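You operate a simulated robot arm through the tools that you are given. There is no shell and no other tool. Be economical: measure what you need, move in short steps, check, and stop when the job is done.

You are at the controls of a simulated two-armed robot. One attempt, no reset.

TASK
On the top of the folding table, fold the blue cloth in half.

The check looks at the end state, three seconds after you hand in, the way a careful person would. Anything else that was tipped, shoved, dropped, spilled or broken makes it a failure. Flat cloth is picked up by pressing the open fingertips on it (5 to 10 N) and closing them slowly along it; thin cloth reads only 2 to 8 mm in the jaws.

THE ROBOT
Two 7-joint arms with two-finger parallel grippers on one trunk, on a base that drives. Base frame: it is fixed to the floor where the robot stands at the start and does not move with it; the origin is under the middle of the robot, x ahead of it, y to its left, z up. Lengths are in cm, angles in rad, forces in N, time in s.
The left shoulder is at the start at [7, 16.3, 104.5], the right one opposite. Places, roughly: top of the folding table [60, -30, 70]. Payload 3.43 kg a hand.
The tool frame of a hand sits at the grasp point between the pads (the TCP): z along the fingers, y along the line on which they close. The tips reach 3.4 cm beyond it. Largest opening 12.8 cm; finger width 2.4, thickness 1.2; the body of the gripper, 4.8 by 13 cm, starts 9.6 cm behind the TCP.
Orientation is that of the tool frame in the base frame, as a unit quaternion [w, x, y, z]. With the fingers straight down and closing along the base's y, the tool's x points along the base's -x, its y along +y and its z along -z.

THE INTERFACE
- The arms move only by the tool jog_arm. It takes "left_deltas", "right_deltas" or both (then of equal length, played together; a hand with none holds still); each is a list of rows, each an object of numbers (a shift or turn left out is 0, a gripper value left out holds the last): "dx", "dy", "dz": the shift along the tool's x, y, z in cm; "rx", "ry", "rz": the turn, a rotation vector about the tool's x, y, z in rad; "jaw": the gripper command, from -1 (shut) to 1 (fully open), values between in proportion. In form: [{"dx": .., "dy": .., "dz": .., "rx": .., "ry": .., "rz": .., "jaw": ..}, ...]. A call has 1 to 20 rows; each row shifts and turns the commanded pose from where the row before left it, along the tool's axes as they then stand. A row lasts 0.2 s, in which the tool goes at most 5 cm and 0.15 rad; a call with a longer step from one row to the next is refused whole, and so is a gripper value outside its range. A pose out of reach is approached as far as the arm can. The call stops where the force on the tool passes 40 N (or 10 N more than at its start, if that is more) or the arm is blocked; 0.2 s more then pass. Each finger travels about 15.3 cm/s and halts on what it meets, pressing with about 42 N; the grip force reading is that of the motor and also rises with nothing between the fingers. The clock runs only during rows and for 0.2 s after the last one: add rows that do not move to give the fingers time. It gives the time, the measured TCP pose, the force on the tool (base axes), the opening and the grip force at its end, in the units of the frame above (readings bear some noise).
- Cameras (640 x 400 px; columns grow to the right, rows downward): "scene" is now at [13.48, 0.65, 126.34]; the picture's right is [0.10, -1.00, 0.00], its down [-0.66, -0.06, -0.75] and it looks along [0.75, 0.07, -0.66] (base axes); focal length 250 px, centre (320, 200). "left" rides on the left gripper at [-3.6, 0, -9.8] in its tool frame; the picture's right is [0.00, -1.00, 0.00], its down [0.97, 0.00, -0.24] and it looks along [0.24, 0.00, 0.97] (tool axes); focal length 218 px, centre (320, 200). "right" rides on the right gripper at [-3.6, 0, -9.8] in its tool frame; the picture's right is [0.00, -1.00, 0.00], its down [0.97, 0.00, -0.24] and it looks along [0.24, 0.00, 0.97] (tool axes); focal length 218 px, centre (320, 200).
- camera(camera): a new picture of that camera. It takes no simulated time.
- move_column(by): slides the trunk up (or, below 0, down) by that many cm; the arms and the scene camera ride with it, the base frame stays. It gives what a move gives, with no picture.
- steer(legs): drives the robot by 1 to 6 legs, each [ahead, left, turn to the left] in cm, cm and rad, along the robot's own axes; the way and the turn of a leg run together, so that a leg with both is an arc; at most 150 cm and 3.142 rad a leg. The arms and the cameras ride along, it lands a little off, and it stops where it bumps. It gives what a move gives.
- aim_head(pan, tilt): turns the head with the scene camera to pan (to the left, within 1.501 rad either way) and tilt (down, from -0.506 to 1.204), counted from straight ahead of the robot. It gives what a move gives.
- pixel_to_xyz(camera, pixels): for up to 12 pixels [column, row] of the newest picture of that camera ("zoom" is the newest enlarged one), the place [x, y, z] in the base frame of the surface seen there, good to about 0.3 cm. It takes no simulated time.
- enlarge(camera, box): a new picture of the part [left, top, right, bottom] of that camera's present view, enlarged. It takes no simulated time.
- job_done(): hands the job in; it is judged then, once.

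Go step by step. Measure first, check grasps and placings, and put right what went wrong. The budget is 80 turns and 58 pictures, counting those below and the enlarged ones. Unless the task says otherwise, let go and move clear before handing in, and close with one line.

The tools are called as name(argument=value, ...) on one line, values as JSON. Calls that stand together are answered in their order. jog_arm: Moves the arms, as the interface text tells. Its arguments: {"type":"object","properties":{"left_deltas":{"type":"array"},"right_deltas":{"type":"array"}},"required":[]} The other tools are called the same way: move_column (by) slides the trunk up or down; steer (legs) drives the base; aim_head (pan, tilt) turns the head that bears the scene camera; camera (camera) takes a picture; pixel_to_xyz (camera, pixels) gives the place of the surface under pixels of a picture; enlarge (camera, box) takes an enlarged picture of a part of a camera's view; job_done () hands the job in.

At the start:

```text
t: 0.0
left_eef_pos: [63.84, 33.52, 96.84]
left_tcp_rot: [0.0, -0.001, 1.0, -0.001]
left_force: [0.3, -0.1, 0.5]
left_width: 12.8
left_finger_force: 0.1
right_eef_pos: [67.66, -24.58, 98.99]
right_tcp_rot: [0.0, 0.001, 1.0, 0.0]
right_force: [-0.5, 0.3, 0.2]
right_width: 12.78
right_finger_force: 0.1
trunk travel left (down, up): [-52.5, 41.5]
robot x, y, heading: [0.45, 0.09, 0.001]
head pan, tilt: [0.096, 0.721]
```

scene: 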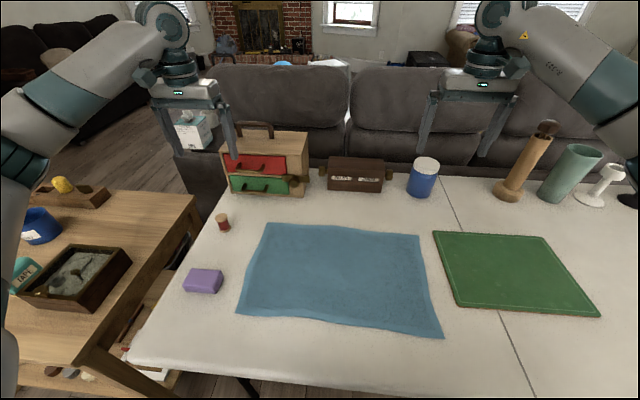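
right: 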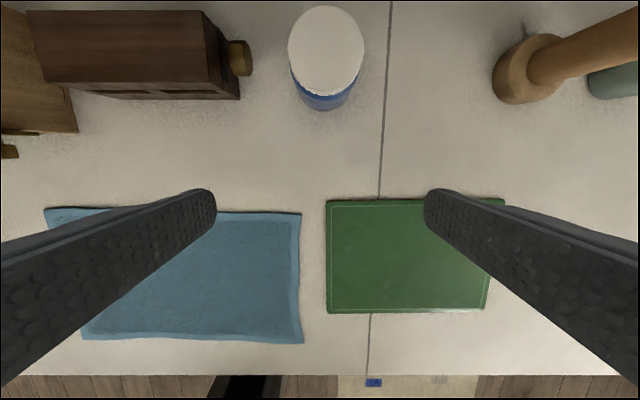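
left: 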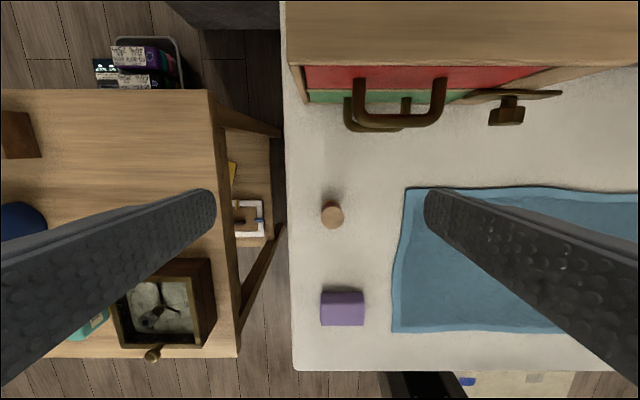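

The blue cloth lies flat, with corners near scene pixels (266,223), (418,235), (443,337) and (237,314). I'll measure these and the nearby objects.

pixel_to_xyz(camera="scene", pixels=[[267, 224], [417, 236], [441, 336], [238, 313], [342, 229], [340, 324], [252, 265], [428, 285], [340, 275], [205, 280], [224, 222], [434, 233]])

enlarge(camera="scene", box=[180, 190, 460, 365])

```text
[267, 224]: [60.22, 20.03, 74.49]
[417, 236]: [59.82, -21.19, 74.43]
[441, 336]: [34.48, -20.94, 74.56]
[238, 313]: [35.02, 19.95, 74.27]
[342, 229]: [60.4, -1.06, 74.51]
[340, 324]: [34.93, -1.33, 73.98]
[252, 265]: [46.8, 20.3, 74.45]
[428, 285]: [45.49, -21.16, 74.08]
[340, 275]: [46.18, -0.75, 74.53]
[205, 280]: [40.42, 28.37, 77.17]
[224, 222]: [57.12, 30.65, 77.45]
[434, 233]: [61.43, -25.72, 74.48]
```

```text
2.29 times, centred on (320, 278) of scene
```

zoom: 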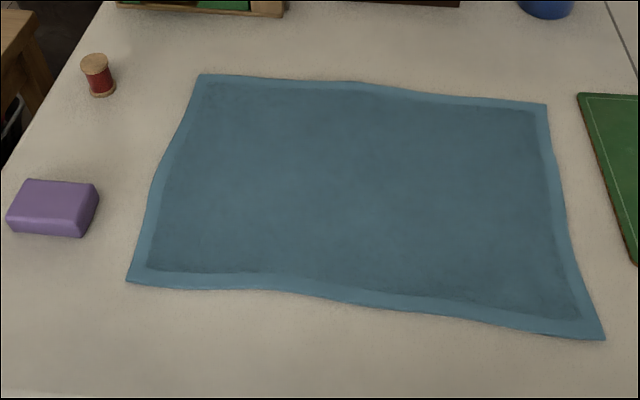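

The cloth spans x 34.8–60.2 and y −21 to 20, at z about 74.3. I'll fold the near edge onto the far edge with both hands, so first I'll back up 14 cm to give the arms room.

steer(legs=[[-14, 0, 0]])

```text
t: 1.3
left_eef_pos: [49.97, 33.45, 96.83]
left_tcp_rot: [0.0, -0.001, 1.0, -0.001]
left_force: [-0.7, -0.1, 0.6]
left_width: 12.8
left_finger_force: 0.0
right_eef_pos: [53.64, -24.64, 98.78]
right_tcp_rot: [0.0, 0.0, 1.0, 0.0]
right_force: [-0.1, 0.4, -0.4]
right_width: 12.78
right_finger_force: 0.0
trunk travel left (down, up): [-52.5, 41.5]
robot x, y, heading: [-14.05, -0.18, 0.002]
head pan, tilt: [0.096, 0.721]
```

Backing up went cleanly. Next I'll move both hands above the near corners with the jaws about 5 cm open.

jog_arm(left_deltas=[{"dx": 1.71, "dy": -2.12, "dz": 2.0, "jaw": -0.22}, {"dx": 1.71, "dy": -2.12, "dz": 2.0}, {"dx": 1.71, "dy": -2.12, "dz": 2.0}, {"dx": 1.71, "dy": -2.12, "dz": 2.0}, {"dx": 1.71, "dy": -2.12, "dz": 2.0}, {"dx": 1.71, "dy": -2.12, "dz": 2.0}, {"dx": 1.71, "dy": -2.12, "dz": 2.0}, {"dx": 1.71, "dy": -2.12, "dz": 2.0}, {}, {}], right_deltas=[{"dx": 2.16, "dy": 0.89, "dz": 2.25, "jaw": -0.22}, {"dx": 2.16, "dy": 0.89, "dz": 2.25}, {"dx": 2.16, "dy": 0.89, "dz": 2.25}, {"dx": 2.16, "dy": 0.89, "dz": 2.25}, {"dx": 2.16, "dy": 0.89, "dz": 2.25}, {"dx": 2.16, "dy": 0.89, "dz": 2.25}, {"dx": 2.16, "dy": 0.89, "dz": 2.25}, {"dx": 2.16, "dy": 0.89, "dz": 2.25}, {}, {}])

camera(camera="left")

camera(camera="right")

```text
t: 3.5
left_eef_pos: [36.31, 16.74, 80.91]
left_tcp_rot: [-0.001, -0.001, 1.0, 0.001]
left_force: [0.2, 0.4, -0.1]
left_width: 4.99
left_finger_force: 0.1
right_eef_pos: [36.43, -17.51, 80.88]
right_tcp_rot: [0.0, 0.0, 1.0, 0.0]
right_force: [0.6, 0.4, 0.8]
right_width: 4.99
right_finger_force: 0.1
trunk travel left (down, up): [-52.5, 41.5]
robot x, y, heading: [-13.71, -0.04, -0.002]
head pan, tilt: [0.096, 0.721]
```

```text
53 pictures are left
```

left: 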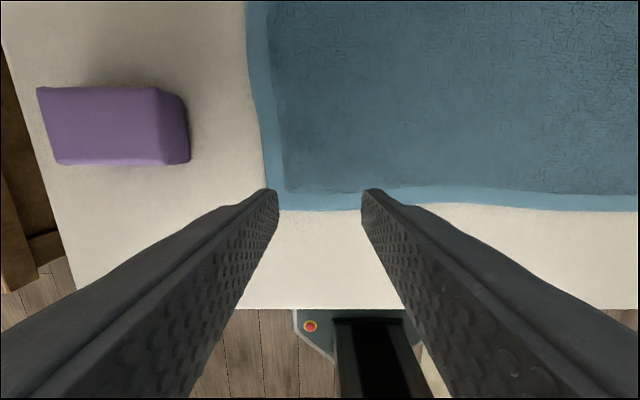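

```text
52 pictures are left
```

right: 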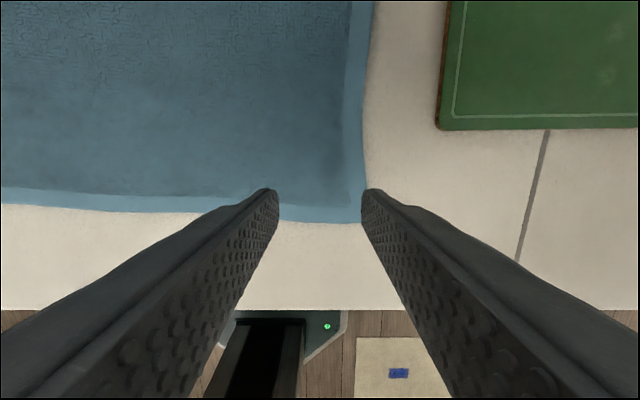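

The outer fingers sit right at the cloth's side edges, so I'll shift both hands inward and slightly forward, then lower them close to the cloth.

jog_arm(left_deltas=[{"dx": -0.6, "dy": -1.1, "dz": 1.0}, {"dz": 1.2}, {"dz": 0.4}, {}], right_deltas=[{"dx": -0.6, "dy": 1.5, "dz": 1.0}, {"dz": 1.2}, {"dz": 0.4}, {}])

```text
t: 4.5
left_eef_pos: [36.92, 15.49, 78.15]
left_tcp_rot: [0.0, -0.001, 1.0, 0.0]
left_force: [-0.2, 0.0, -0.3]
left_width: 4.96
left_finger_force: 0.1
right_eef_pos: [36.89, -15.98, 78.22]
right_tcp_rot: [0.0, 0.0, 1.0, -0.001]
right_force: [-0.1, 0.1, 0.6]
right_width: 4.98
right_finger_force: 0.1
trunk travel left (down, up): [-52.5, 41.5]
robot x, y, heading: [-14.11, -0.2, 0.001]
head pan, tilt: [0.096, 0.721]
```

No contact yet, so I'll creep down in small steps.

jog_arm(left_deltas=[{"dz": 0.2}, {"dz": 0.2}, {}], right_deltas=[{"dz": 0.2}, {"dz": 0.2}, {}])

```text
t: 5.3
left_eef_pos: [36.99, 15.52, 77.8]
left_tcp_rot: [-0.001, 0.0, 1.0, 0.001]
left_force: [1.7, 0.9, 4.5]
left_width: 4.96
left_finger_force: 0.1
right_eef_pos: [37.06, -16.01, 77.82]
right_tcp_rot: [0.0, 0.0, 1.0, 0.0]
right_force: [0.3, -1.1, 0.4]
right_width: 5.0
right_finger_force: 0.1
trunk travel left (down, up): [-52.5, 41.5]
robot x, y, heading: [-13.76, -0.18, -0.005]
head pan, tilt: [0.096, 0.721]
```

The left hand is just touching at 4.5 N and the right is not there yet.

jog_arm(left_deltas=[{"dz": 0.05}, {}, {}], right_deltas=[{"dz": 0.15}, {}, {}])

```text
t: 6.1
left_eef_pos: [36.9, 15.41, 77.7]
left_tcp_rot: [0.0, -0.001, 1.0, 0.0]
left_force: [1.4, 1.8, 6.9]
left_width: 4.98
left_finger_force: 0.1
right_eef_pos: [36.98, -15.88, 77.79]
right_tcp_rot: [0.001, 0.0, 1.0, 0.0]
right_force: [0.9, -0.7, 5.6]
right_width: 4.95
right_finger_force: 0.1
trunk travel left (down, up): [-52.5, 41.5]
robot x, y, heading: [-13.78, -0.19, -0.004]
head pan, tilt: [0.096, 0.721]
```

Both hands press at about 6–7 N. Now I'll close the jaws slowly along the cloth.

jog_arm(left_deltas=[{"dz": 0.02, "jaw": -0.28}, {"jaw": -0.34}, {"jaw": -0.4}, {"jaw": -0.46}, {"jaw": -0.52}, {"jaw": -0.58}, {"jaw": -0.64}, {"jaw": -0.7}, {"jaw": -0.76}, {"jaw": -0.82}, {"jaw": -0.88}, {"jaw": -0.94}, {"jaw": -1}, {}, {}], right_deltas=[{"dz": 0.03, "jaw": -0.28}, {"jaw": -0.34}, {"jaw": -0.4}, {"jaw": -0.46}, {"jaw": -0.52}, {"jaw": -0.58}, {"jaw": -0.64}, {"jaw": -0.7}, {"jaw": -0.76}, {"jaw": -0.82}, {"jaw": -0.88}, {"jaw": -0.94}, {"jaw": -1}, {}, {}])

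camera(camera="scene")

```text
t: 9.3
left_eef_pos: [36.97, 15.41, 77.75]
left_tcp_rot: [0.0, 0.0, 1.0, -0.001]
left_force: [0.7, -13.5, 6.7]
left_width: 0.45
left_finger_force: 38.4
right_eef_pos: [36.97, -15.89, 77.73]
right_tcp_rot: [0.001, 0.0, 1.0, 0.001]
right_force: [-0.7, 14.3, 7.8]
right_width: 0.46
right_finger_force: 39.2
trunk travel left (down, up): [-52.5, 41.5]
robot x, y, heading: [-13.81, -0.07, 0.001]
head pan, tilt: [0.096, 0.721]
```

```text
51 pictures are left
```

scene: 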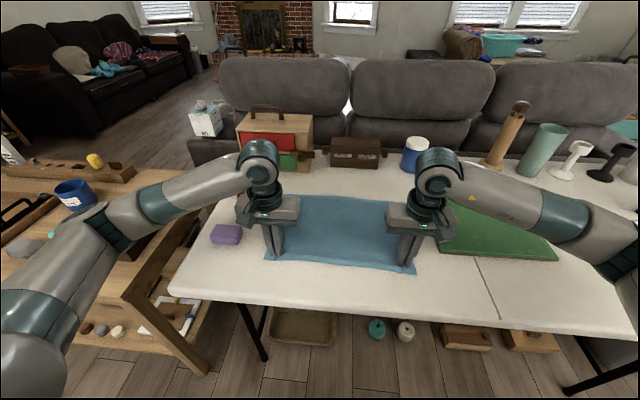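

Both jaws read about 4.5 mm, so cloth is gripped. There is about 14 N of tension along y, so I'll lift a little while easing the hands inward.

jog_arm(left_deltas=[{"dz": -0.5, "dy": -0.3}, {"dz": -0.5, "dy": -0.3}, {"dz": -0.5, "dx": -0.2}, {"dz": -0.5, "dx": -0.3}, {}], right_deltas=[{"dz": -0.5, "dy": 0.3}, {"dz": -0.5, "dy": 0.3}, {"dz": -0.5, "dx": -0.2}, {"dz": -0.5, "dx": -0.3}, {}])

enlarge(camera="scene", box=[200, 160, 480, 335])

```text
t: 10.5
left_eef_pos: [37.33, 15.01, 79.63]
left_tcp_rot: [-0.001, 0.0, 1.0, 0.0]
left_force: [0.4, -3.2, 0.4]
left_width: 0.44
left_finger_force: 39.1
right_eef_pos: [37.5, -15.2, 79.59]
right_tcp_rot: [0.0, 0.0, 1.0, 0.001]
right_force: [-0.1, 2.7, 0.5]
right_width: 0.43
right_finger_force: 39.0
trunk travel left (down, up): [-52.5, 41.5]
robot x, y, heading: [-14.02, 0.15, -0.001]
head pan, tilt: [0.096, 0.721]
```

```text
2.29 times, centred on (340, 248) of scene
```

zoom: 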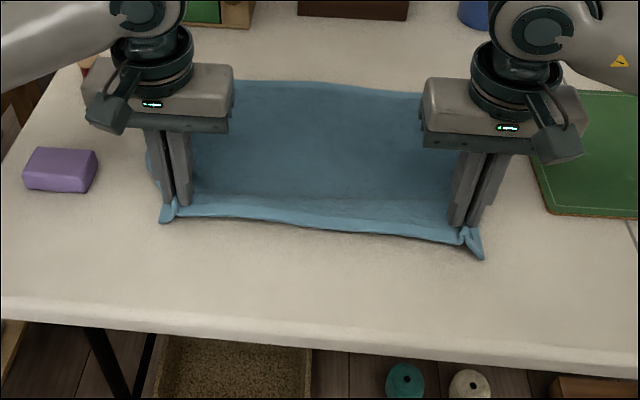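

The grips hold. But with downward fingers, a near-to-far fold would tuck the held edge under. Folding the far edge toward me lets the hands tilt naturally so the edge rolls over flat. I'll lay this edge back down and release it by spreading the jaws on the cloth.

jog_arm(left_deltas=[{"dz": 0.5, "dx": 0.3}, {"dz": 0.5, "dx": 0.2}, {"dz": 0.45, "dy": 0.3}, {"dz": 0.35, "dy": 0.2}, {"jaw": -0.9}, {"jaw": -0.8}, {"jaw": -0.7}, {"jaw": -0.6}, {"jaw": -0.5}, {"jaw": -0.4}, {"jaw": -0.3}, {"jaw": -0.22}, {"dz": -1}, {"dz": -4}, {"dz": -4}], right_deltas=[{"dz": 0.5, "dx": 0.3}, {"dz": 0.5, "dx": 0.2}, {"dz": 0.45, "dy": -0.3}, {"dz": 0.35, "dy": -0.2}, {"jaw": -0.9}, {"jaw": -0.8}, {"jaw": -0.7}, {"jaw": -0.6}, {"jaw": -0.5}, {"jaw": -0.4}, {"jaw": -0.3}, {"jaw": -0.22}, {"dz": -1}, {"dz": -4}, {"dz": -4}])

enlarge(camera="scene", box=[200, 160, 480, 335])

```text
t: 13.7
left_eef_pos: [36.86, 15.24, 86.74]
left_tcp_rot: [-0.001, -0.001, 1.0, 0.0]
left_force: [-0.4, -0.2, -0.2]
left_width: 4.97
left_finger_force: 0.0
right_eef_pos: [36.98, -15.78, 86.97]
right_tcp_rot: [0.0, 0.0, 1.0, 0.0]
right_force: [-0.3, -0.2, 0.1]
right_width: 4.95
right_finger_force: 0.1
trunk travel left (down, up): [-52.5, 41.5]
robot x, y, heading: [-13.78, -0.12, -0.001]
head pan, tilt: [0.096, 0.721]
```

```text
2.29 times, centred on (340, 248) of scene
```

zoom: 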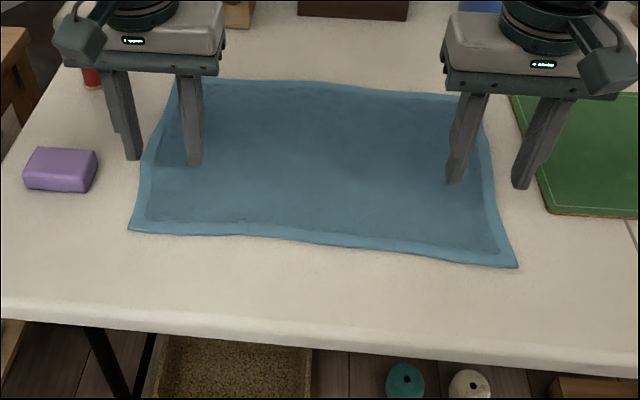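

The cloth is flat again. Now I'll move the hands over to the far edge.

jog_arm(left_deltas=[{"dx": -4.25}, {"dx": -4.25}, {"dx": -4.25}, {"dx": -4.25}, {"dx": -4.25, "dz": 2}, {"dz": 3}, {}], right_deltas=[{"dx": -4.25}, {"dx": -4.25}, {"dx": -4.25}, {"dx": -4.25}, {"dx": -4.25, "dz": 2}, {"dz": 3}, {}])

camera(camera="left")

camera(camera="right")

enlarge(camera="scene", box=[200, 160, 480, 335])

```text
t: 15.3
left_eef_pos: [58.22, 15.56, 81.82]
left_tcp_rot: [0.0, 0.0, 1.0, 0.001]
left_force: [-0.3, 0.4, -0.5]
left_width: 5.0
left_finger_force: 0.1
right_eef_pos: [58.18, -15.78, 81.88]
right_tcp_rot: [-0.001, 0.0, 1.0, 0.0]
right_force: [0.1, 0.7, 0.8]
right_width: 4.98
right_finger_force: 0.0
trunk travel left (down, up): [-52.5, 41.5]
robot x, y, heading: [-13.9, 0.07, -0.002]
head pan, tilt: [0.096, 0.721]
```

```text
48 pictures are left
```

left: 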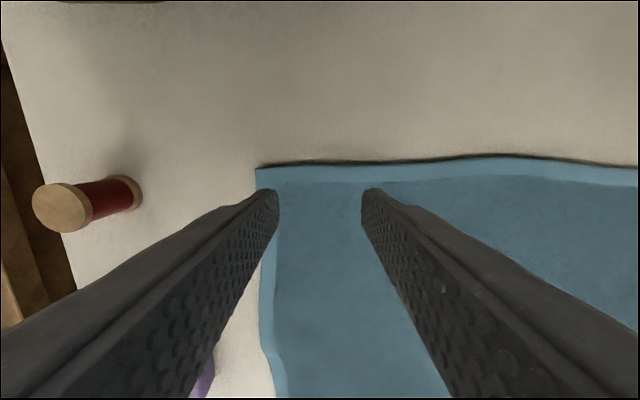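

```text
47 pictures are left
```

right: 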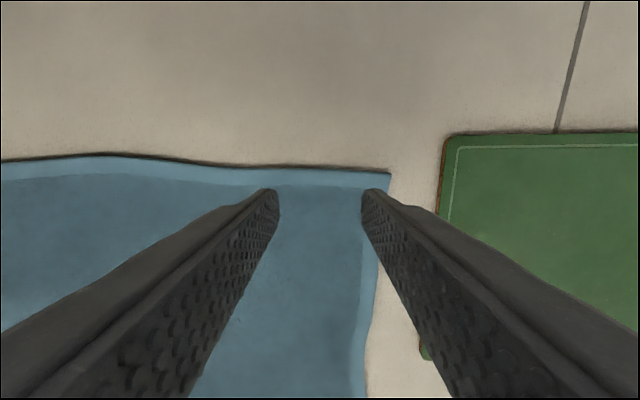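

```text
2.29 times, centred on (340, 248) of scene
```

zoom: 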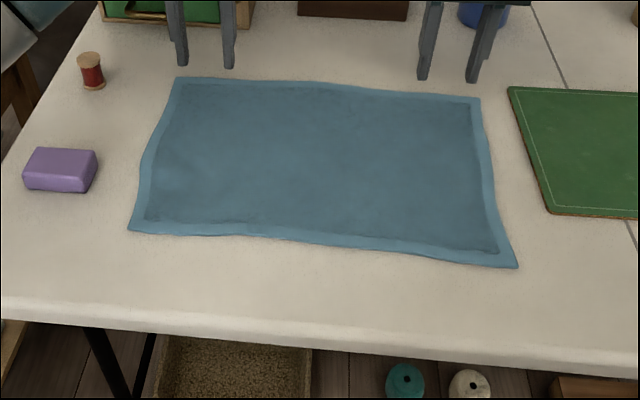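

The far edge runs through (257,168) in the left view and (390,173) in the right. I'll measure the cloth again.

pixel_to_xyz(camera="zoom", pixels=[[178, 80], [478, 100], [515, 265], [131, 229], [320, 84], [320, 240], [200, 82], [440, 98], [157, 150], [490, 180], [300, 325]])

pixel_to_xyz(camera="left", pixels=[[259, 171], [340, 164], [320, 180]])

pixel_to_xyz(camera="right", pixels=[[387, 176], [300, 170]])

```text
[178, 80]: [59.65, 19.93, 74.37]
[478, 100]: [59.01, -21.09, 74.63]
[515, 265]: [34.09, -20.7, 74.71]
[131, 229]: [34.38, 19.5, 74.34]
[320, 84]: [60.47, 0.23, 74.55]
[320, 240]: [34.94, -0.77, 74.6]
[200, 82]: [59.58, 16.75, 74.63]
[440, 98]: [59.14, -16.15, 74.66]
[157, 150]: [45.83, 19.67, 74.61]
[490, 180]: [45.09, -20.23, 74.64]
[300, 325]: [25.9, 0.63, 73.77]
```

```text
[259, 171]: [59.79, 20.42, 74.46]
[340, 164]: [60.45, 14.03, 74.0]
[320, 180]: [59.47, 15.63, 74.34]
```

```text
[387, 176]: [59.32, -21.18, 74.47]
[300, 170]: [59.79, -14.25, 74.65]
```

The far edge is at x of about 60 on the left and 59.6 on the right. I'll lower both hands until they just touch.

jog_arm(left_deltas=[{"dz": 2}, {"dz": 1.6}, {"dz": 0.25}, {"dz": 0.15}, {}], right_deltas=[{"dz": 2, "dy": -0.4}, {"dz": 1.6}, {"dz": 0.25}, {"dz": 0.2}, {}])

```text
t: 16.5
left_eef_pos: [58.18, 15.45, 78.02]
left_tcp_rot: [0.0, -0.001, 1.0, 0.0]
left_force: [0.9, 0.9, 1.3]
left_width: 4.98
left_finger_force: 0.1
right_eef_pos: [58.28, -16.23, 77.83]
right_tcp_rot: [0.001, 0.0, 1.0, 0.0]
right_force: [-0.1, 0.1, 1.1]
right_width: 4.99
right_finger_force: 0.0
trunk travel left (down, up): [-52.5, 41.5]
robot x, y, heading: [-14.12, -0.23, 0.005]
head pan, tilt: [0.096, 0.721]
```

jog_arm(left_deltas=[{"dz": 0.15}, {"dz": 0.05}, {}], right_deltas=[{"dz": 0.15}, {"dz": 0.05}, {}])

```text
t: 17.3
left_eef_pos: [58.19, 15.55, 77.71]
left_tcp_rot: [0.001, 0.0, 1.0, 0.0]
left_force: [1.1, 0.6, 3.3]
left_width: 5.0
left_finger_force: 0.1
right_eef_pos: [58.23, -16.22, 77.79]
right_tcp_rot: [0.001, 0.0, 1.0, -0.001]
right_force: [-0.8, -0.2, 6.5]
right_width: 4.97
right_finger_force: 0.0
trunk travel left (down, up): [-52.5, 41.5]
robot x, y, heading: [-13.69, -0.29, -0.006]
head pan, tilt: [0.096, 0.721]
```

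The left presses at 3.3 N and the right at 6.5 N. I'll push the left down slightly more and close both slowly, easing inward to limit tension.

jog_arm(left_deltas=[{"dz": 0.1}, {"jaw": -0.28}, {"jaw": -0.34}, {"jaw": -0.4}, {"jaw": -0.46}, {"jaw": -0.52}, {"jaw": -0.58}, {"jaw": -0.64}, {"jaw": -0.7, "dy": -0.1}, {"jaw": -0.76, "dy": -0.1}, {"jaw": -0.82, "dy": -0.1}, {"jaw": -0.88, "dy": -0.1}, {"jaw": -0.94}, {"jaw": -1}, {}, {}], right_deltas=[{"dz": 0.03}, {"jaw": -0.28}, {"jaw": -0.34}, {"jaw": -0.4}, {"jaw": -0.46}, {"jaw": -0.52}, {"jaw": -0.58}, {"jaw": -0.64}, {"jaw": -0.7, "dy": 0.1}, {"jaw": -0.76, "dy": 0.1}, {"jaw": -0.82, "dy": 0.1}, {"jaw": -0.88, "dy": 0.1}, {"jaw": -0.94}, {"jaw": -1}, {}, {}])

```text
t: 20.7
left_eef_pos: [58.18, 14.93, 77.84]
left_tcp_rot: [0.001, 0.0, 1.0, 0.0]
left_force: [-1.0, -5.2, 10.0]
left_width: 0.5
left_finger_force: 39.7
right_eef_pos: [58.13, -15.94, 77.74]
right_tcp_rot: [0.001, 0.001, 1.0, -0.001]
right_force: [0.3, 4.1, 7.9]
right_width: 0.42
right_finger_force: 38.6
trunk travel left (down, up): [-52.5, 41.5]
robot x, y, heading: [-13.66, 0.09, -0.001]
head pan, tilt: [0.096, 0.721]
```

Both grips hold, at 5.0 and 4.2 mm. I'll take the first half of the arc, lifting toward the fold line while tilting the fingers forward.

jog_arm(left_deltas=[{"dx": 0.43, "dy": -0.15, "dz": -2.0, "ry": -0.07}, {"dx": 0.72, "dz": -1.97, "ry": -0.07}, {"dx": 0.98, "dz": -1.91, "ry": -0.07}, {"dx": 1.22, "dz": -1.79, "ry": -0.07}, {"dx": 1.48, "dz": -1.67, "ry": -0.07}, {"dx": 1.69, "dz": -1.55, "ry": -0.07}, {"dx": 1.87, "dz": -1.36, "ry": -0.07}, {"dx": 2.02, "dz": -1.18, "ry": -0.07}, {}], right_deltas=[{"dx": 0.43, "dy": 0.15, "dz": -2.0, "ry": -0.07}, {"dx": 0.72, "dz": -1.97, "ry": -0.07}, {"dx": 0.98, "dz": -1.91, "ry": -0.07}, {"dx": 1.22, "dz": -1.79, "ry": -0.07}, {"dx": 1.48, "dz": -1.67, "ry": -0.07}, {"dx": 1.69, "dz": -1.55, "ry": -0.07}, {"dx": 1.87, "dz": -1.36, "ry": -0.07}, {"dx": 2.02, "dz": -1.18, "ry": -0.07}, {}])

enlarge(camera="scene", box=[200, 160, 480, 335])

```text
t: 22.7
left_eef_pos: [45.68, 14.85, 87.44]
left_tcp_rot: [0.275, -0.001, 0.961, 0.001]
left_force: [0.4, -3.2, -1.1]
left_width: 0.48
left_finger_force: 39.1
right_eef_pos: [45.6, -15.85, 87.2]
right_tcp_rot: [0.277, 0.001, 0.961, -0.001]
right_force: [1.1, 2.8, 0.3]
right_width: 0.44
right_finger_force: 38.6
trunk travel left (down, up): [-52.5, 41.5]
robot x, y, heading: [-13.76, -0.03, -0.001]
head pan, tilt: [0.096, 0.721]
```

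```text
2.29 times, centred on (340, 248) of scene
```

zoom: 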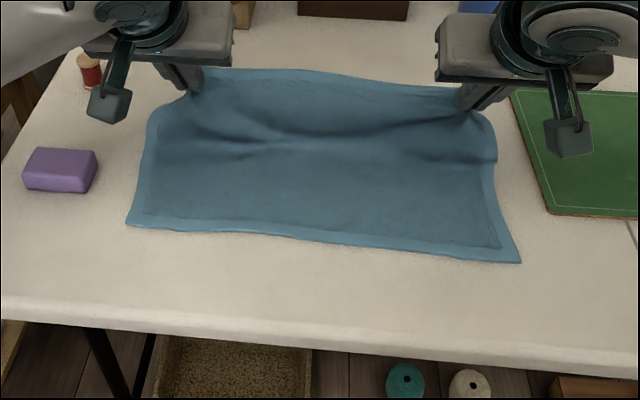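

The cloth is rising evenly and the tilt is right. I'll take the second half of the arc, down toward the near edge, and stop just above it.

jog_arm(left_deltas=[{"dx": 2.14, "dz": -0.97, "ry": -0.07}, {"dx": 2.23, "dz": -0.74, "ry": -0.07}, {"dx": 2.31, "dz": -0.49, "ry": -0.07}, {"dx": 2.31, "dz": -0.22, "ry": -0.07}, {"dx": 2.29, "dz": 0.02, "ry": -0.07}, {"dx": 2.26, "dz": 0.3, "ry": -0.07}, {"dx": 2.01, "dz": 0.46, "ry": -0.07}, {}, {}], right_deltas=[{"dx": 2.14, "dz": -0.97, "ry": -0.07}, {"dx": 2.23, "dz": -0.74, "ry": -0.07}, {"dx": 2.31, "dz": -0.49, "ry": -0.07}, {"dx": 2.31, "dz": -0.22, "ry": -0.07}, {"dx": 2.29, "dz": 0.02, "ry": -0.07}, {"dx": 2.26, "dz": 0.3, "ry": -0.07}, {"dx": 2.01, "dz": 0.46, "ry": -0.07}, {}, {}])

enlarge(camera="scene", box=[200, 160, 480, 335])

```text
t: 24.7
left_eef_pos: [38.41, 13.02, 77.58]
left_tcp_rot: [0.506, -0.001, 0.863, -0.001]
left_force: [5.1, -0.8, 30.3]
left_width: 0.47
left_finger_force: 38.8
left hand out of reach, approached as far as the arm can: row 3, 4, 5, 6
right_eef_pos: [38.12, -11.98, 77.69]
right_tcp_rot: [0.487, -0.003, 0.873, 0.012]
right_force: [2.3, 5.6, 21.2]
right_width: 0.46
right_finger_force: 38.4
right hand out of reach, approached as far as the arm can: row 3, 4, 5, 6, 7
trunk travel left (down, up): [-52.5, 41.5]
robot x, y, heading: [-13.6, -0.25, 0.0]
head pan, tilt: [0.096, 0.721]
```

```text
2.29 times, centred on (340, 248) of scene
```

zoom: 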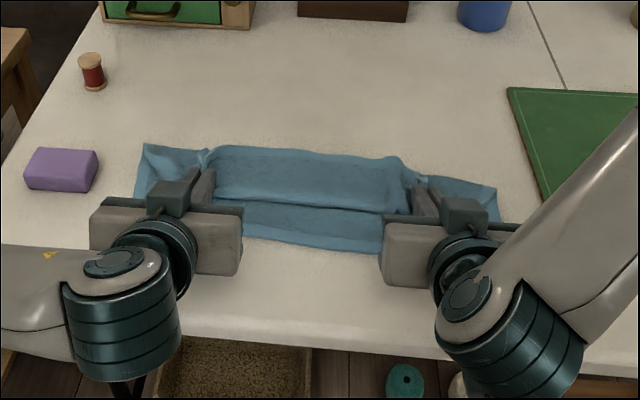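

The arms hit their near-reach limit: the hands stopped at x of about 38 instead of 33.6, pressing at 20–30 N. I'll raise the trunk slightly to unload them, then back the base so the hands carry the edge the rest of the way.

move_column(by=2.0)

```text
t: 25.4
left_eef_pos: [38.5, 13.0, 78.91]
left_tcp_rot: [0.5, 0.0, 0.866, 0.001]
left_force: [0.3, 0.3, 0.4]
left_width: 0.44
left_finger_force: 38.9
right_eef_pos: [38.28, -12.07, 79.23]
right_tcp_rot: [0.482, -0.004, 0.876, 0.01]
right_force: [-0.5, 0.1, 0.0]
right_width: 0.42
right_finger_force: 38.1
trunk travel left (down, up): [-54.5, 39.5]
robot x, y, heading: [-14.02, -0.24, 0.002]
head pan, tilt: [0.096, 0.721]
```

The force is gone. The held edge now lies about 5 cm short of the near edge, so I'll drive back 5 cm.

steer(legs=[[-5, 0, 0]])

enlarge(camera="scene", box=[200, 160, 480, 335])

```text
t: 26.3
left_eef_pos: [33.44, 13.14, 79.34]
left_tcp_rot: [0.502, 0.0, 0.865, 0.0]
left_force: [0.0, 0.7, -0.3]
left_width: 0.48
left_finger_force: 39.1
right_eef_pos: [33.28, -11.89, 79.38]
right_tcp_rot: [0.484, -0.005, 0.875, 0.011]
right_force: [-0.4, 0.1, 0.1]
right_width: 0.44
right_finger_force: 39.4
trunk travel left (down, up): [-54.5, 39.5]
robot x, y, heading: [-19.13, -0.09, 0.004]
head pan, tilt: [0.096, 0.721]
```

```text
2.29 times, centred on (340, 248) of scene
```

zoom: 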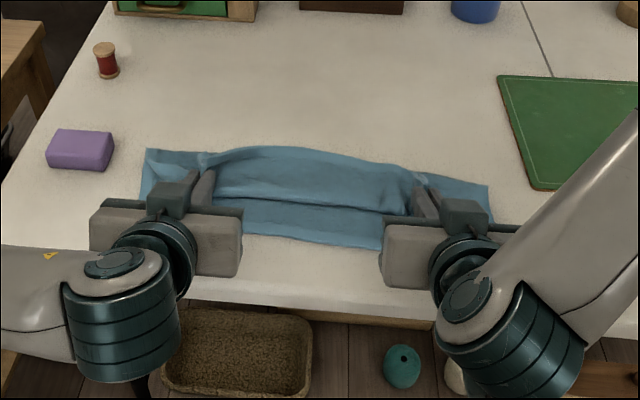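

It isn't clear whether the bottom layer slid along, so I'll measure it.

pixel_to_xyz(camera="zoom", pixels=[[300, 150], [300, 180], [300, 198], [300, 212], [300, 236], [147, 153], [487, 190], [380, 245], [245, 230], [208, 160], [425, 183], [150, 185]])

camera(camera="left")

camera(camera="right")

```text
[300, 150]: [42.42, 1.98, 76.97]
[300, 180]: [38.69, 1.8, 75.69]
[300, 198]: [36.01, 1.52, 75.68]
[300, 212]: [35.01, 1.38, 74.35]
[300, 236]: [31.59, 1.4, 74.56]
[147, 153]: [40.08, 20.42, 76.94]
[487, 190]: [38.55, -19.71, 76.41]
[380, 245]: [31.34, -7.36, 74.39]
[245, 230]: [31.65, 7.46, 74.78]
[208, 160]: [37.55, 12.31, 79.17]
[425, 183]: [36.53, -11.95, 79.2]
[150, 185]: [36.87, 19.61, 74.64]
```

```text
42 pictures are left
```

left: 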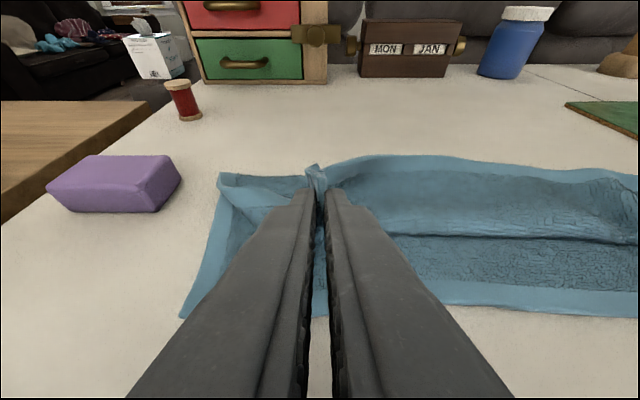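

```text
41 pictures are left
```

right: 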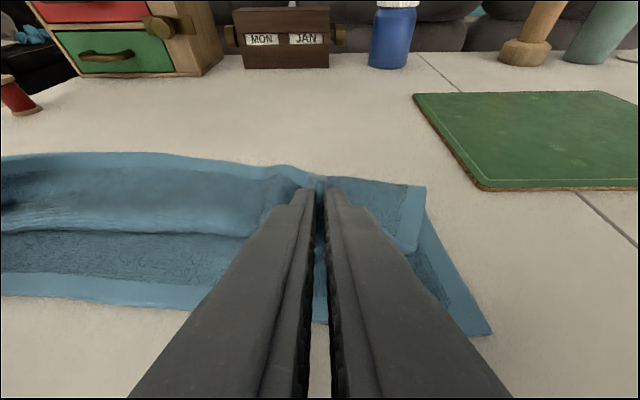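

The flap's bulge leads and the hem trails up and back, at x of about 42, so the flap needs to be unrolled. I'll lift the held edge high above the fold line and spread the hands back out in y. Then I'll back the base up for reach and come down with the flap taut.

jog_arm(left_deltas=[{"dx": -1.97, "dy": 0.1, "dz": 0.41}, {"dx": -1.97, "dy": 0.2, "dz": 0.41}, {"dx": -1.97, "dy": 0.3, "dz": 0.41}, {"dx": -1.97, "dy": 0.3, "dz": 0.41}, {"dx": -1.97, "dy": 0.3, "dz": 0.41}, {"dx": -1.97, "dy": 0.3, "dz": 0.41}, {}], right_deltas=[{"dx": -1.97, "dy": -0.4, "dz": 0.41}, {"dx": -1.97, "dy": -0.6, "dz": 0.41}, {"dx": -1.97, "dy": -0.6, "dz": 0.41}, {"dx": -1.97, "dy": -0.6, "dz": 0.41}, {"dx": -1.97, "dy": -0.6, "dz": 0.41}, {"dx": -1.97, "dy": -0.6, "dz": 0.41}, {}])

enlarge(camera="scene", box=[200, 160, 480, 335])

```text
t: 27.9
left_eef_pos: [41.87, 14.54, 88.27]
left_tcp_rot: [0.501, 0.0, 0.865, 0.0]
left_force: [0.0, -0.2, -1.0]
left_width: 0.5
left_finger_force: 39.4
right_eef_pos: [42.01, -15.43, 87.93]
right_tcp_rot: [0.482, -0.004, 0.876, 0.011]
right_force: [0.2, 0.5, 0.2]
right_width: 0.43
right_finger_force: 39.4
trunk travel left (down, up): [-54.5, 39.5]
robot x, y, heading: [-18.55, 0.04, -0.002]
head pan, tilt: [0.096, 0.721]
```

```text
2.29 times, centred on (340, 248) of scene
```

zoom: 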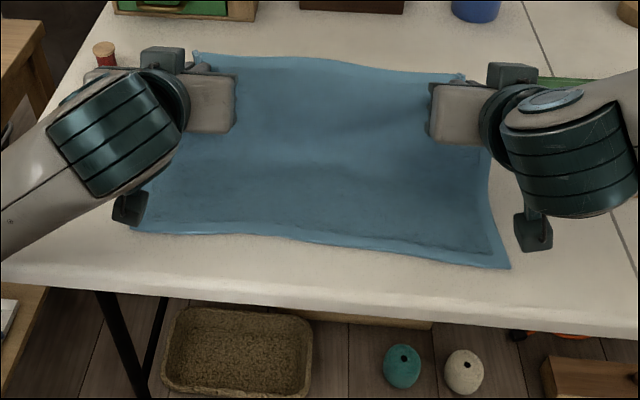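

The flap is unrolled and standing up. I'll check the near edge and the layers.

pixel_to_xyz(camera="zoom", pixels=[[320, 240], [508, 266], [140, 231], [320, 200], [320, 175], [320, 150], [320, 120], [320, 90], [320, 65]])

```text
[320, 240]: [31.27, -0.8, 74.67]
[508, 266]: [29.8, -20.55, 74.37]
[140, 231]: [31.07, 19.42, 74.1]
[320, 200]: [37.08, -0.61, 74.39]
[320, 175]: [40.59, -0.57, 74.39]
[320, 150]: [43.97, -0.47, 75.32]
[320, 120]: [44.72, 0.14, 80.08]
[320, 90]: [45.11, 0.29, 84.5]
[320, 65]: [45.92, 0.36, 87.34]
```

The flap stands vertical at x of about 44.5 and the bottom layer is flat from 31.2 to 44, which makes a good fold line. I'll ease the hands forward and down to add slack, then drive the base back 14 cm.

jog_arm(left_deltas=[{"dx": -0.38, "dz": 1.66}, {"dx": -0.38, "dz": 1.66}, {"dx": -0.38, "dz": 1.66}, {"dx": -0.38, "dz": 1.66}, {}], right_deltas=[{"dx": -0.38, "dz": 1.66}, {"dx": -0.38, "dz": 1.66}, {"dx": -0.38, "dz": 1.66}, {"dx": -0.38, "dz": 1.66}, {}])

steer(legs=[[-14, 0, 0]])

enlarge(camera="scene", box=[180, 120, 500, 320])

```text
t: 29.1
left_eef_pos: [48.06, 14.51, 86.09]
left_tcp_rot: [0.502, 0.0, 0.865, 0.0]
left_force: [0.3, -0.6, 0.2]
left_width: 0.48
left_finger_force: 38.9
right_eef_pos: [48.24, -15.09, 85.74]
right_tcp_rot: [0.483, -0.005, 0.875, 0.012]
right_force: [0.1, 1.5, 0.4]
right_width: 0.44
right_finger_force: 38.9
trunk travel left (down, up): [-54.5, 39.5]
robot x, y, heading: [-18.81, -0.24, 0.002]
head pan, tilt: [0.096, 0.721]
```

```text
t: 30.4
left_eef_pos: [34.03, 14.69, 86.21]
left_tcp_rot: [0.502, 0.0, 0.865, 0.0]
left_force: [-0.5, -0.1, 0.8]
left_width: 0.48
left_finger_force: 39.0
right_eef_pos: [34.46, -15.32, 85.74]
right_tcp_rot: [0.483, -0.003, 0.875, 0.01]
right_force: [-0.1, -0.4, -0.3]
right_width: 0.44
right_finger_force: 38.8
trunk travel left (down, up): [-54.5, 39.5]
robot x, y, heading: [-32.63, 0.09, -0.001]
head pan, tilt: [0.096, 0.721]
```

```text
2.00 times, centred on (340, 220) of scene
```

zoom: 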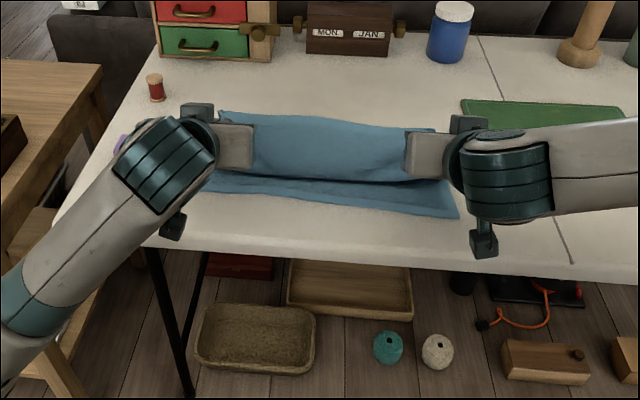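

The hands are now at a comfortable reach, with the held edge about 10 cm up. I'll bring it down and back with the flap taut.

jog_arm(left_deltas=[{"dx": 1.48, "dz": -0.17, "ry": -0.02}, {"dx": 1.48, "dz": -0.17, "ry": -0.02}, {"dx": 1.48, "dz": -0.17, "ry": -0.02}, {"dx": 1.48, "dz": -0.17, "ry": -0.02}, {"dx": 1.07, "dz": 0.13, "ry": -0.023}, {"dx": 1.07, "dz": 0.13, "ry": -0.023}, {"dx": 1.07, "dz": 0.13, "ry": -0.023}, {}], right_deltas=[{"dx": 1.46, "dz": -0.35, "ry": -0.02}, {"dx": 1.46, "dz": -0.35, "ry": -0.02}, {"dx": 1.46, "dz": -0.35, "ry": -0.02}, {"dx": 1.46, "dz": -0.35, "ry": -0.02}, {"dx": 1.08, "dz": 0.13, "ry": -0.023}, {"dx": 1.08, "dz": 0.13, "ry": -0.023}, {"dx": 1.08, "dz": 0.13, "ry": -0.023}, {}])

enlarge(camera="scene", box=[220, 140, 460, 290])

camera(camera="left")

camera(camera="right")

```text
t: 32.2
left_eef_pos: [29.86, 14.62, 77.99]
left_tcp_rot: [0.564, -0.001, 0.826, 0.001]
left_force: [0.2, -1.1, 0.0]
left_width: 0.46
left_finger_force: 39.2
right_eef_pos: [32.22, -15.18, 83.87]
right_tcp_rot: [0.5, -0.004, 0.866, 0.011]
right_force: [-0.3, 1.5, -0.1]
right_width: 0.43
right_finger_force: 38.7
right hand out of reach, approached as far as the arm can: row 3, 4, 5, 6, 7
trunk travel left (down, up): [-54.5, 39.5]
robot x, y, heading: [-32.6, -0.07, 0.001]
head pan, tilt: [0.096, 0.721]
```

```text
2.67 times, centred on (340, 215) of scene
```

zoom: 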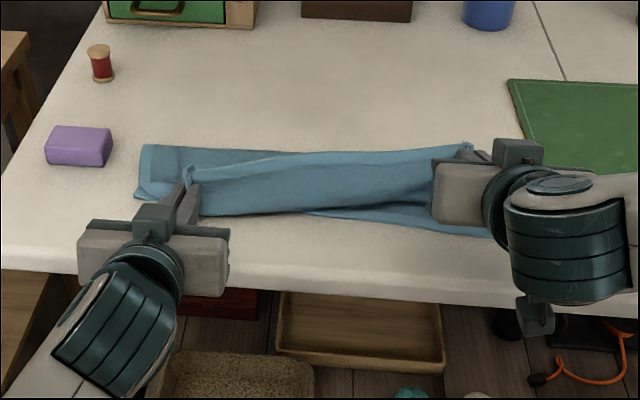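

```text
37 pictures are left
```

left: 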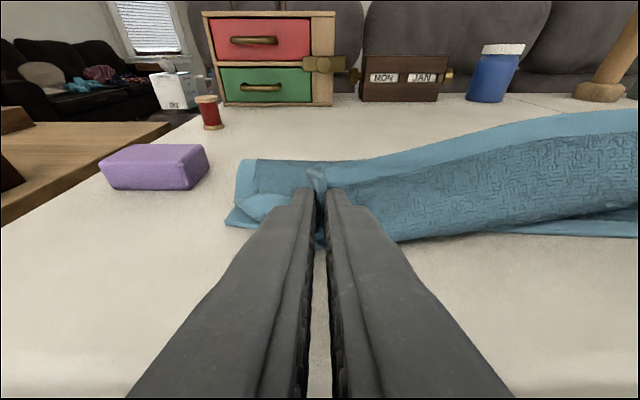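

```text
36 pictures are left
```

right: 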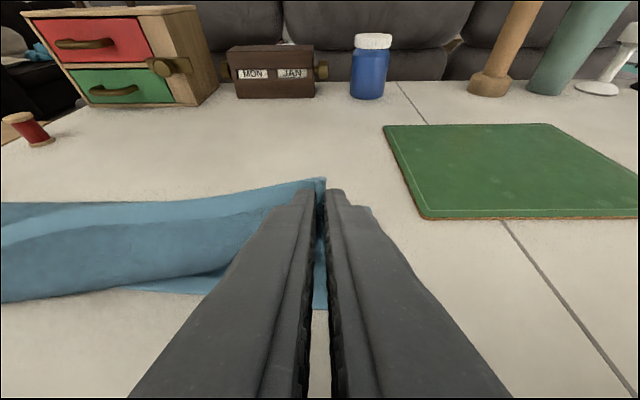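

The left hand is in place, but the right arm hit a limit at z of about 84. I'll lower the right hand while relaxing its tilt.

jog_arm(right_deltas=[{"ry": 0.05}, {"dx": 1.31, "dz": 0.15, "ry": 0.05}, {"dx": 1.31, "dz": 0.2, "ry": 0.05}, {"dx": 1.31, "dz": 0.25, "ry": 0.04}, {"dx": 1.31, "dz": 0.28}, {}])

```text
t: 33.6
left_eef_pos: [29.84, 14.6, 78.02]
left_tcp_rot: [0.565, 0.0, 0.825, 0.0]
left_force: [0.6, -0.1, -0.4]
left_width: 0.44
left_finger_force: 39.6
right_eef_pos: [29.95, -15.3, 78.92]
right_tcp_rot: [0.437, -0.005, 0.899, 0.01]
right_force: [-0.1, 0.3, -0.5]
right_width: 0.42
right_finger_force: 38.5
trunk travel left (down, up): [-54.5, 39.5]
robot x, y, heading: [-33.16, -0.33, -0.001]
head pan, tilt: [0.096, 0.721]
```

That worked: the right hand is now at z 78.9. I'll check how it looks.

enlarge(camera="scene", box=[220, 140, 460, 290])

camera(camera="right")

```text
2.67 times, centred on (340, 215) of scene
```

zoom: 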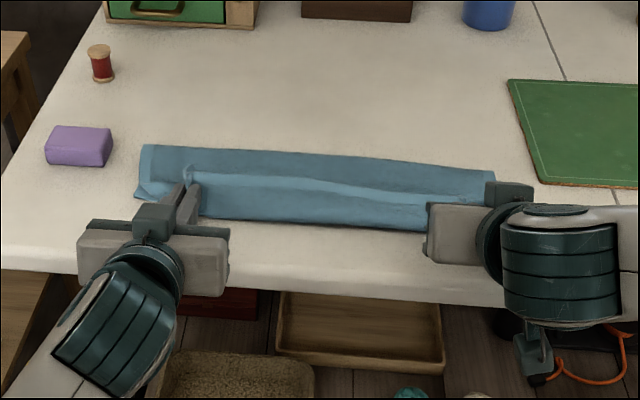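

```text
34 pictures are left
```

right: 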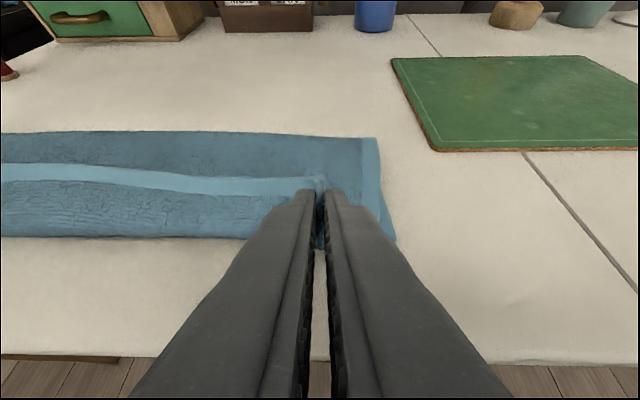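

The flap has come over, but its hem (the light strip) seems curled up and back. I'll measure the profile.

pixel_to_xyz(camera="zoom", pixels=[[310, 152], [310, 165], [310, 177], [310, 186], [310, 200], [310, 215], [310, 221], [150, 148], [490, 172], [140, 192], [420, 228], [188, 172]])

```text
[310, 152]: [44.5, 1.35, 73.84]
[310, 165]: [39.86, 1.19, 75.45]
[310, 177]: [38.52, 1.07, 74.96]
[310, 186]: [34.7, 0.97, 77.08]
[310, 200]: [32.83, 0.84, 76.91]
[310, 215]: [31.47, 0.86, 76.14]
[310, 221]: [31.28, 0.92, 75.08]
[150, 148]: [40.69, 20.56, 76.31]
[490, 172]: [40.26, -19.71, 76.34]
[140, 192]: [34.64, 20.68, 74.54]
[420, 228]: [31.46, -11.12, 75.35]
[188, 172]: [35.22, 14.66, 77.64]
```

The cloth leaves the jaws toward me before curving under, and that makes the roughly 3 cm curl. I had also pulled about 4 cm too far, dragging the bottom layer. I'll raise the flap to vertical again, find the near edge and recompute.

jog_arm(left_deltas=[{"dx": -1.79, "dz": 1.05}, {"dx": -1.79, "dz": 1.05}, {"dx": -1.79, "dz": 1.05}, {"dx": -1.79, "dz": 1.05}, {"dx": -1.79, "dz": 1.05}, {"dx": -1.79, "dz": 1.05}, {"dx": -1.79, "dz": 1.05}, {}], right_deltas=[{"dx": -1.93, "dz": 0.576}, {"dx": -1.93, "dz": 0.576}, {"dx": -1.93, "dz": 0.576}, {"dx": -1.93, "dz": 0.576}, {"dx": -1.93, "dz": 0.576}, {"dx": -1.93, "dz": 0.576}, {"dx": -1.93, "dz": 0.576}, {}])

enlarge(camera="scene", box=[220, 140, 460, 290])

```text
t: 35.4
left_eef_pos: [41.35, 14.62, 87.19]
left_tcp_rot: [0.564, 0.0, 0.825, 0.0]
left_force: [0.5, 0.2, 0.4]
left_width: 0.46
left_finger_force: 39.4
right_eef_pos: [41.43, -15.16, 87.01]
right_tcp_rot: [0.437, -0.004, 0.9, 0.01]
right_force: [0.0, 0.4, -0.4]
right_width: 0.42
right_finger_force: 38.3
trunk travel left (down, up): [-54.5, 39.5]
robot x, y, heading: [-32.76, 0.16, 0.002]
head pan, tilt: [0.096, 0.721]
```

```text
2.67 times, centred on (340, 215) of scene
```

zoom: 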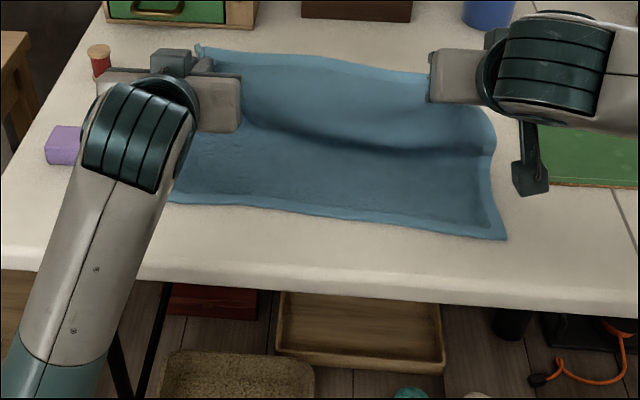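

pixel_to_xyz(camera="zoom", pixels=[[320, 216], [505, 237], [180, 201], [440, 230], [320, 170], [320, 145], [320, 130], [320, 100], [320, 70], [440, 150], [255, 125], [490, 150]])

```text
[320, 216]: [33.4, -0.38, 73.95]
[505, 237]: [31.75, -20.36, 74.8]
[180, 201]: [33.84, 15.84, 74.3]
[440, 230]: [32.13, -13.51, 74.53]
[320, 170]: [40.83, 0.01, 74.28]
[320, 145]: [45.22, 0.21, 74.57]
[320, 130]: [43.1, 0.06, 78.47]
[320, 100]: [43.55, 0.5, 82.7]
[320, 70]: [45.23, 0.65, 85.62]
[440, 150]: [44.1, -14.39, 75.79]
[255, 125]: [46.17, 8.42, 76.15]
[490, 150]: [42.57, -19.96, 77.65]
```

The near edge runs from 33.9 on the left to 32.0 on the right, so the fold line belongs at x of about 46.5 left and 44.7 right. With the curl included, the held points should land about 7 cm short of that. I'll swing down to those spots.

jog_arm(left_deltas=[{"dx": 1.48, "dz": -0.98}, {"dx": 1.48, "dz": -0.98}, {"dx": 1.48, "dz": -0.98}, {"dx": 1.48, "dz": -0.98}, {"dx": 1.49, "dz": 0.31}, {"dx": 1.49, "dz": 0.31}, {"dx": 0.7, "dz": 0.97}, {"dx": 0.7, "dz": 0.97}, {}], right_deltas=[{"dx": 1.7, "dz": -0.91}, {"dx": 1.7, "dz": -0.91}, {"dx": 1.7, "dz": -0.91}, {"dx": 1.7, "dz": -0.91}, {"dx": 1.33, "dz": 0.73}, {"dx": 1.33, "dz": 0.73}, {"dx": 0.35, "dz": 1.17}, {"dx": 0.35, "dz": 1.17}, {}])

enlarge(camera="scene", box=[220, 140, 460, 290])

```text
t: 37.4
left_eef_pos: [36.36, 14.5, 77.96]
left_tcp_rot: [0.564, -0.001, 0.826, 0.001]
left_force: [0.3, -1.0, -0.2]
left_width: 0.45
left_finger_force: 39.0
right_eef_pos: [35.46, -15.09, 78.78]
right_tcp_rot: [0.436, -0.004, 0.9, 0.01]
right_force: [0.1, 0.1, -0.5]
right_width: 0.42
right_finger_force: 38.9
trunk travel left (down, up): [-54.5, 39.5]
robot x, y, heading: [-32.53, -0.22, -0.001]
head pan, tilt: [0.096, 0.721]
```

```text
2.67 times, centred on (340, 215) of scene
```

zoom: 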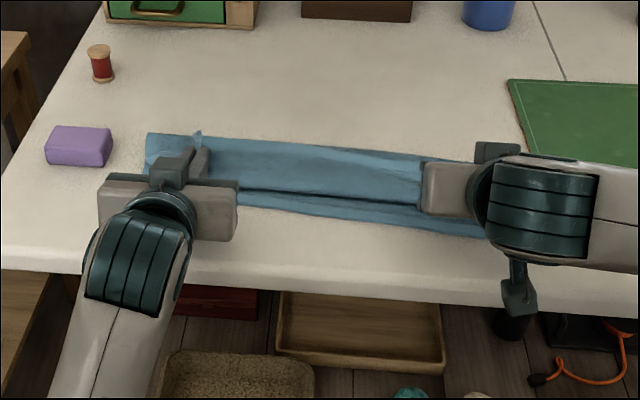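

pixel_to_xyz(camera="zoom", pixels=[[310, 147], [310, 152], [310, 165], [310, 180], [310, 192], [310, 200], [310, 212], [150, 136], [470, 234], [400, 163], [400, 200], [400, 224]])

camera(camera="left")

camera(camera="right")

```text
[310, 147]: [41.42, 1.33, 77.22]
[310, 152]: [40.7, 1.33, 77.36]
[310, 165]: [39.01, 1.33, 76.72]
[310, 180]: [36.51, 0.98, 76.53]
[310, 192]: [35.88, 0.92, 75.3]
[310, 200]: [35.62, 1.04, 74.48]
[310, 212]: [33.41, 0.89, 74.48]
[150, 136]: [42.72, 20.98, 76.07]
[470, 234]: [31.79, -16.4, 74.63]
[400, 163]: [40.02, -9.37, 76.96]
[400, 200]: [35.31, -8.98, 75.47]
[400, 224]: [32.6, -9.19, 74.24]
```

```text
31 pictures are left
```

left: 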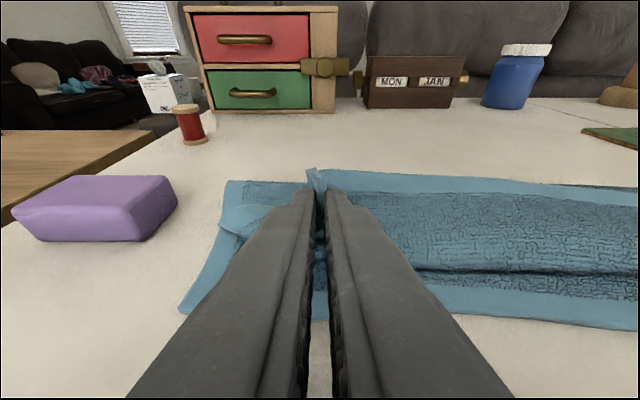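

```text
30 pictures are left
```

right: 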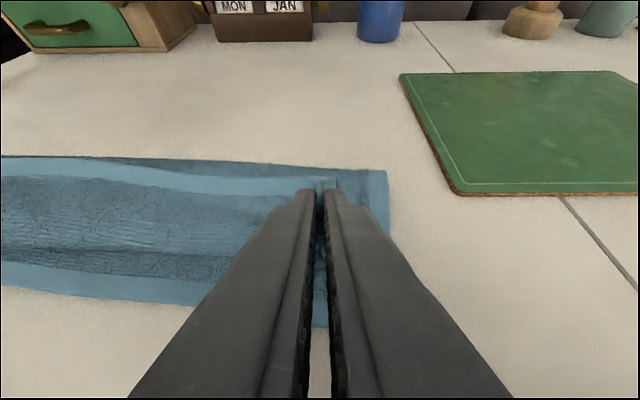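

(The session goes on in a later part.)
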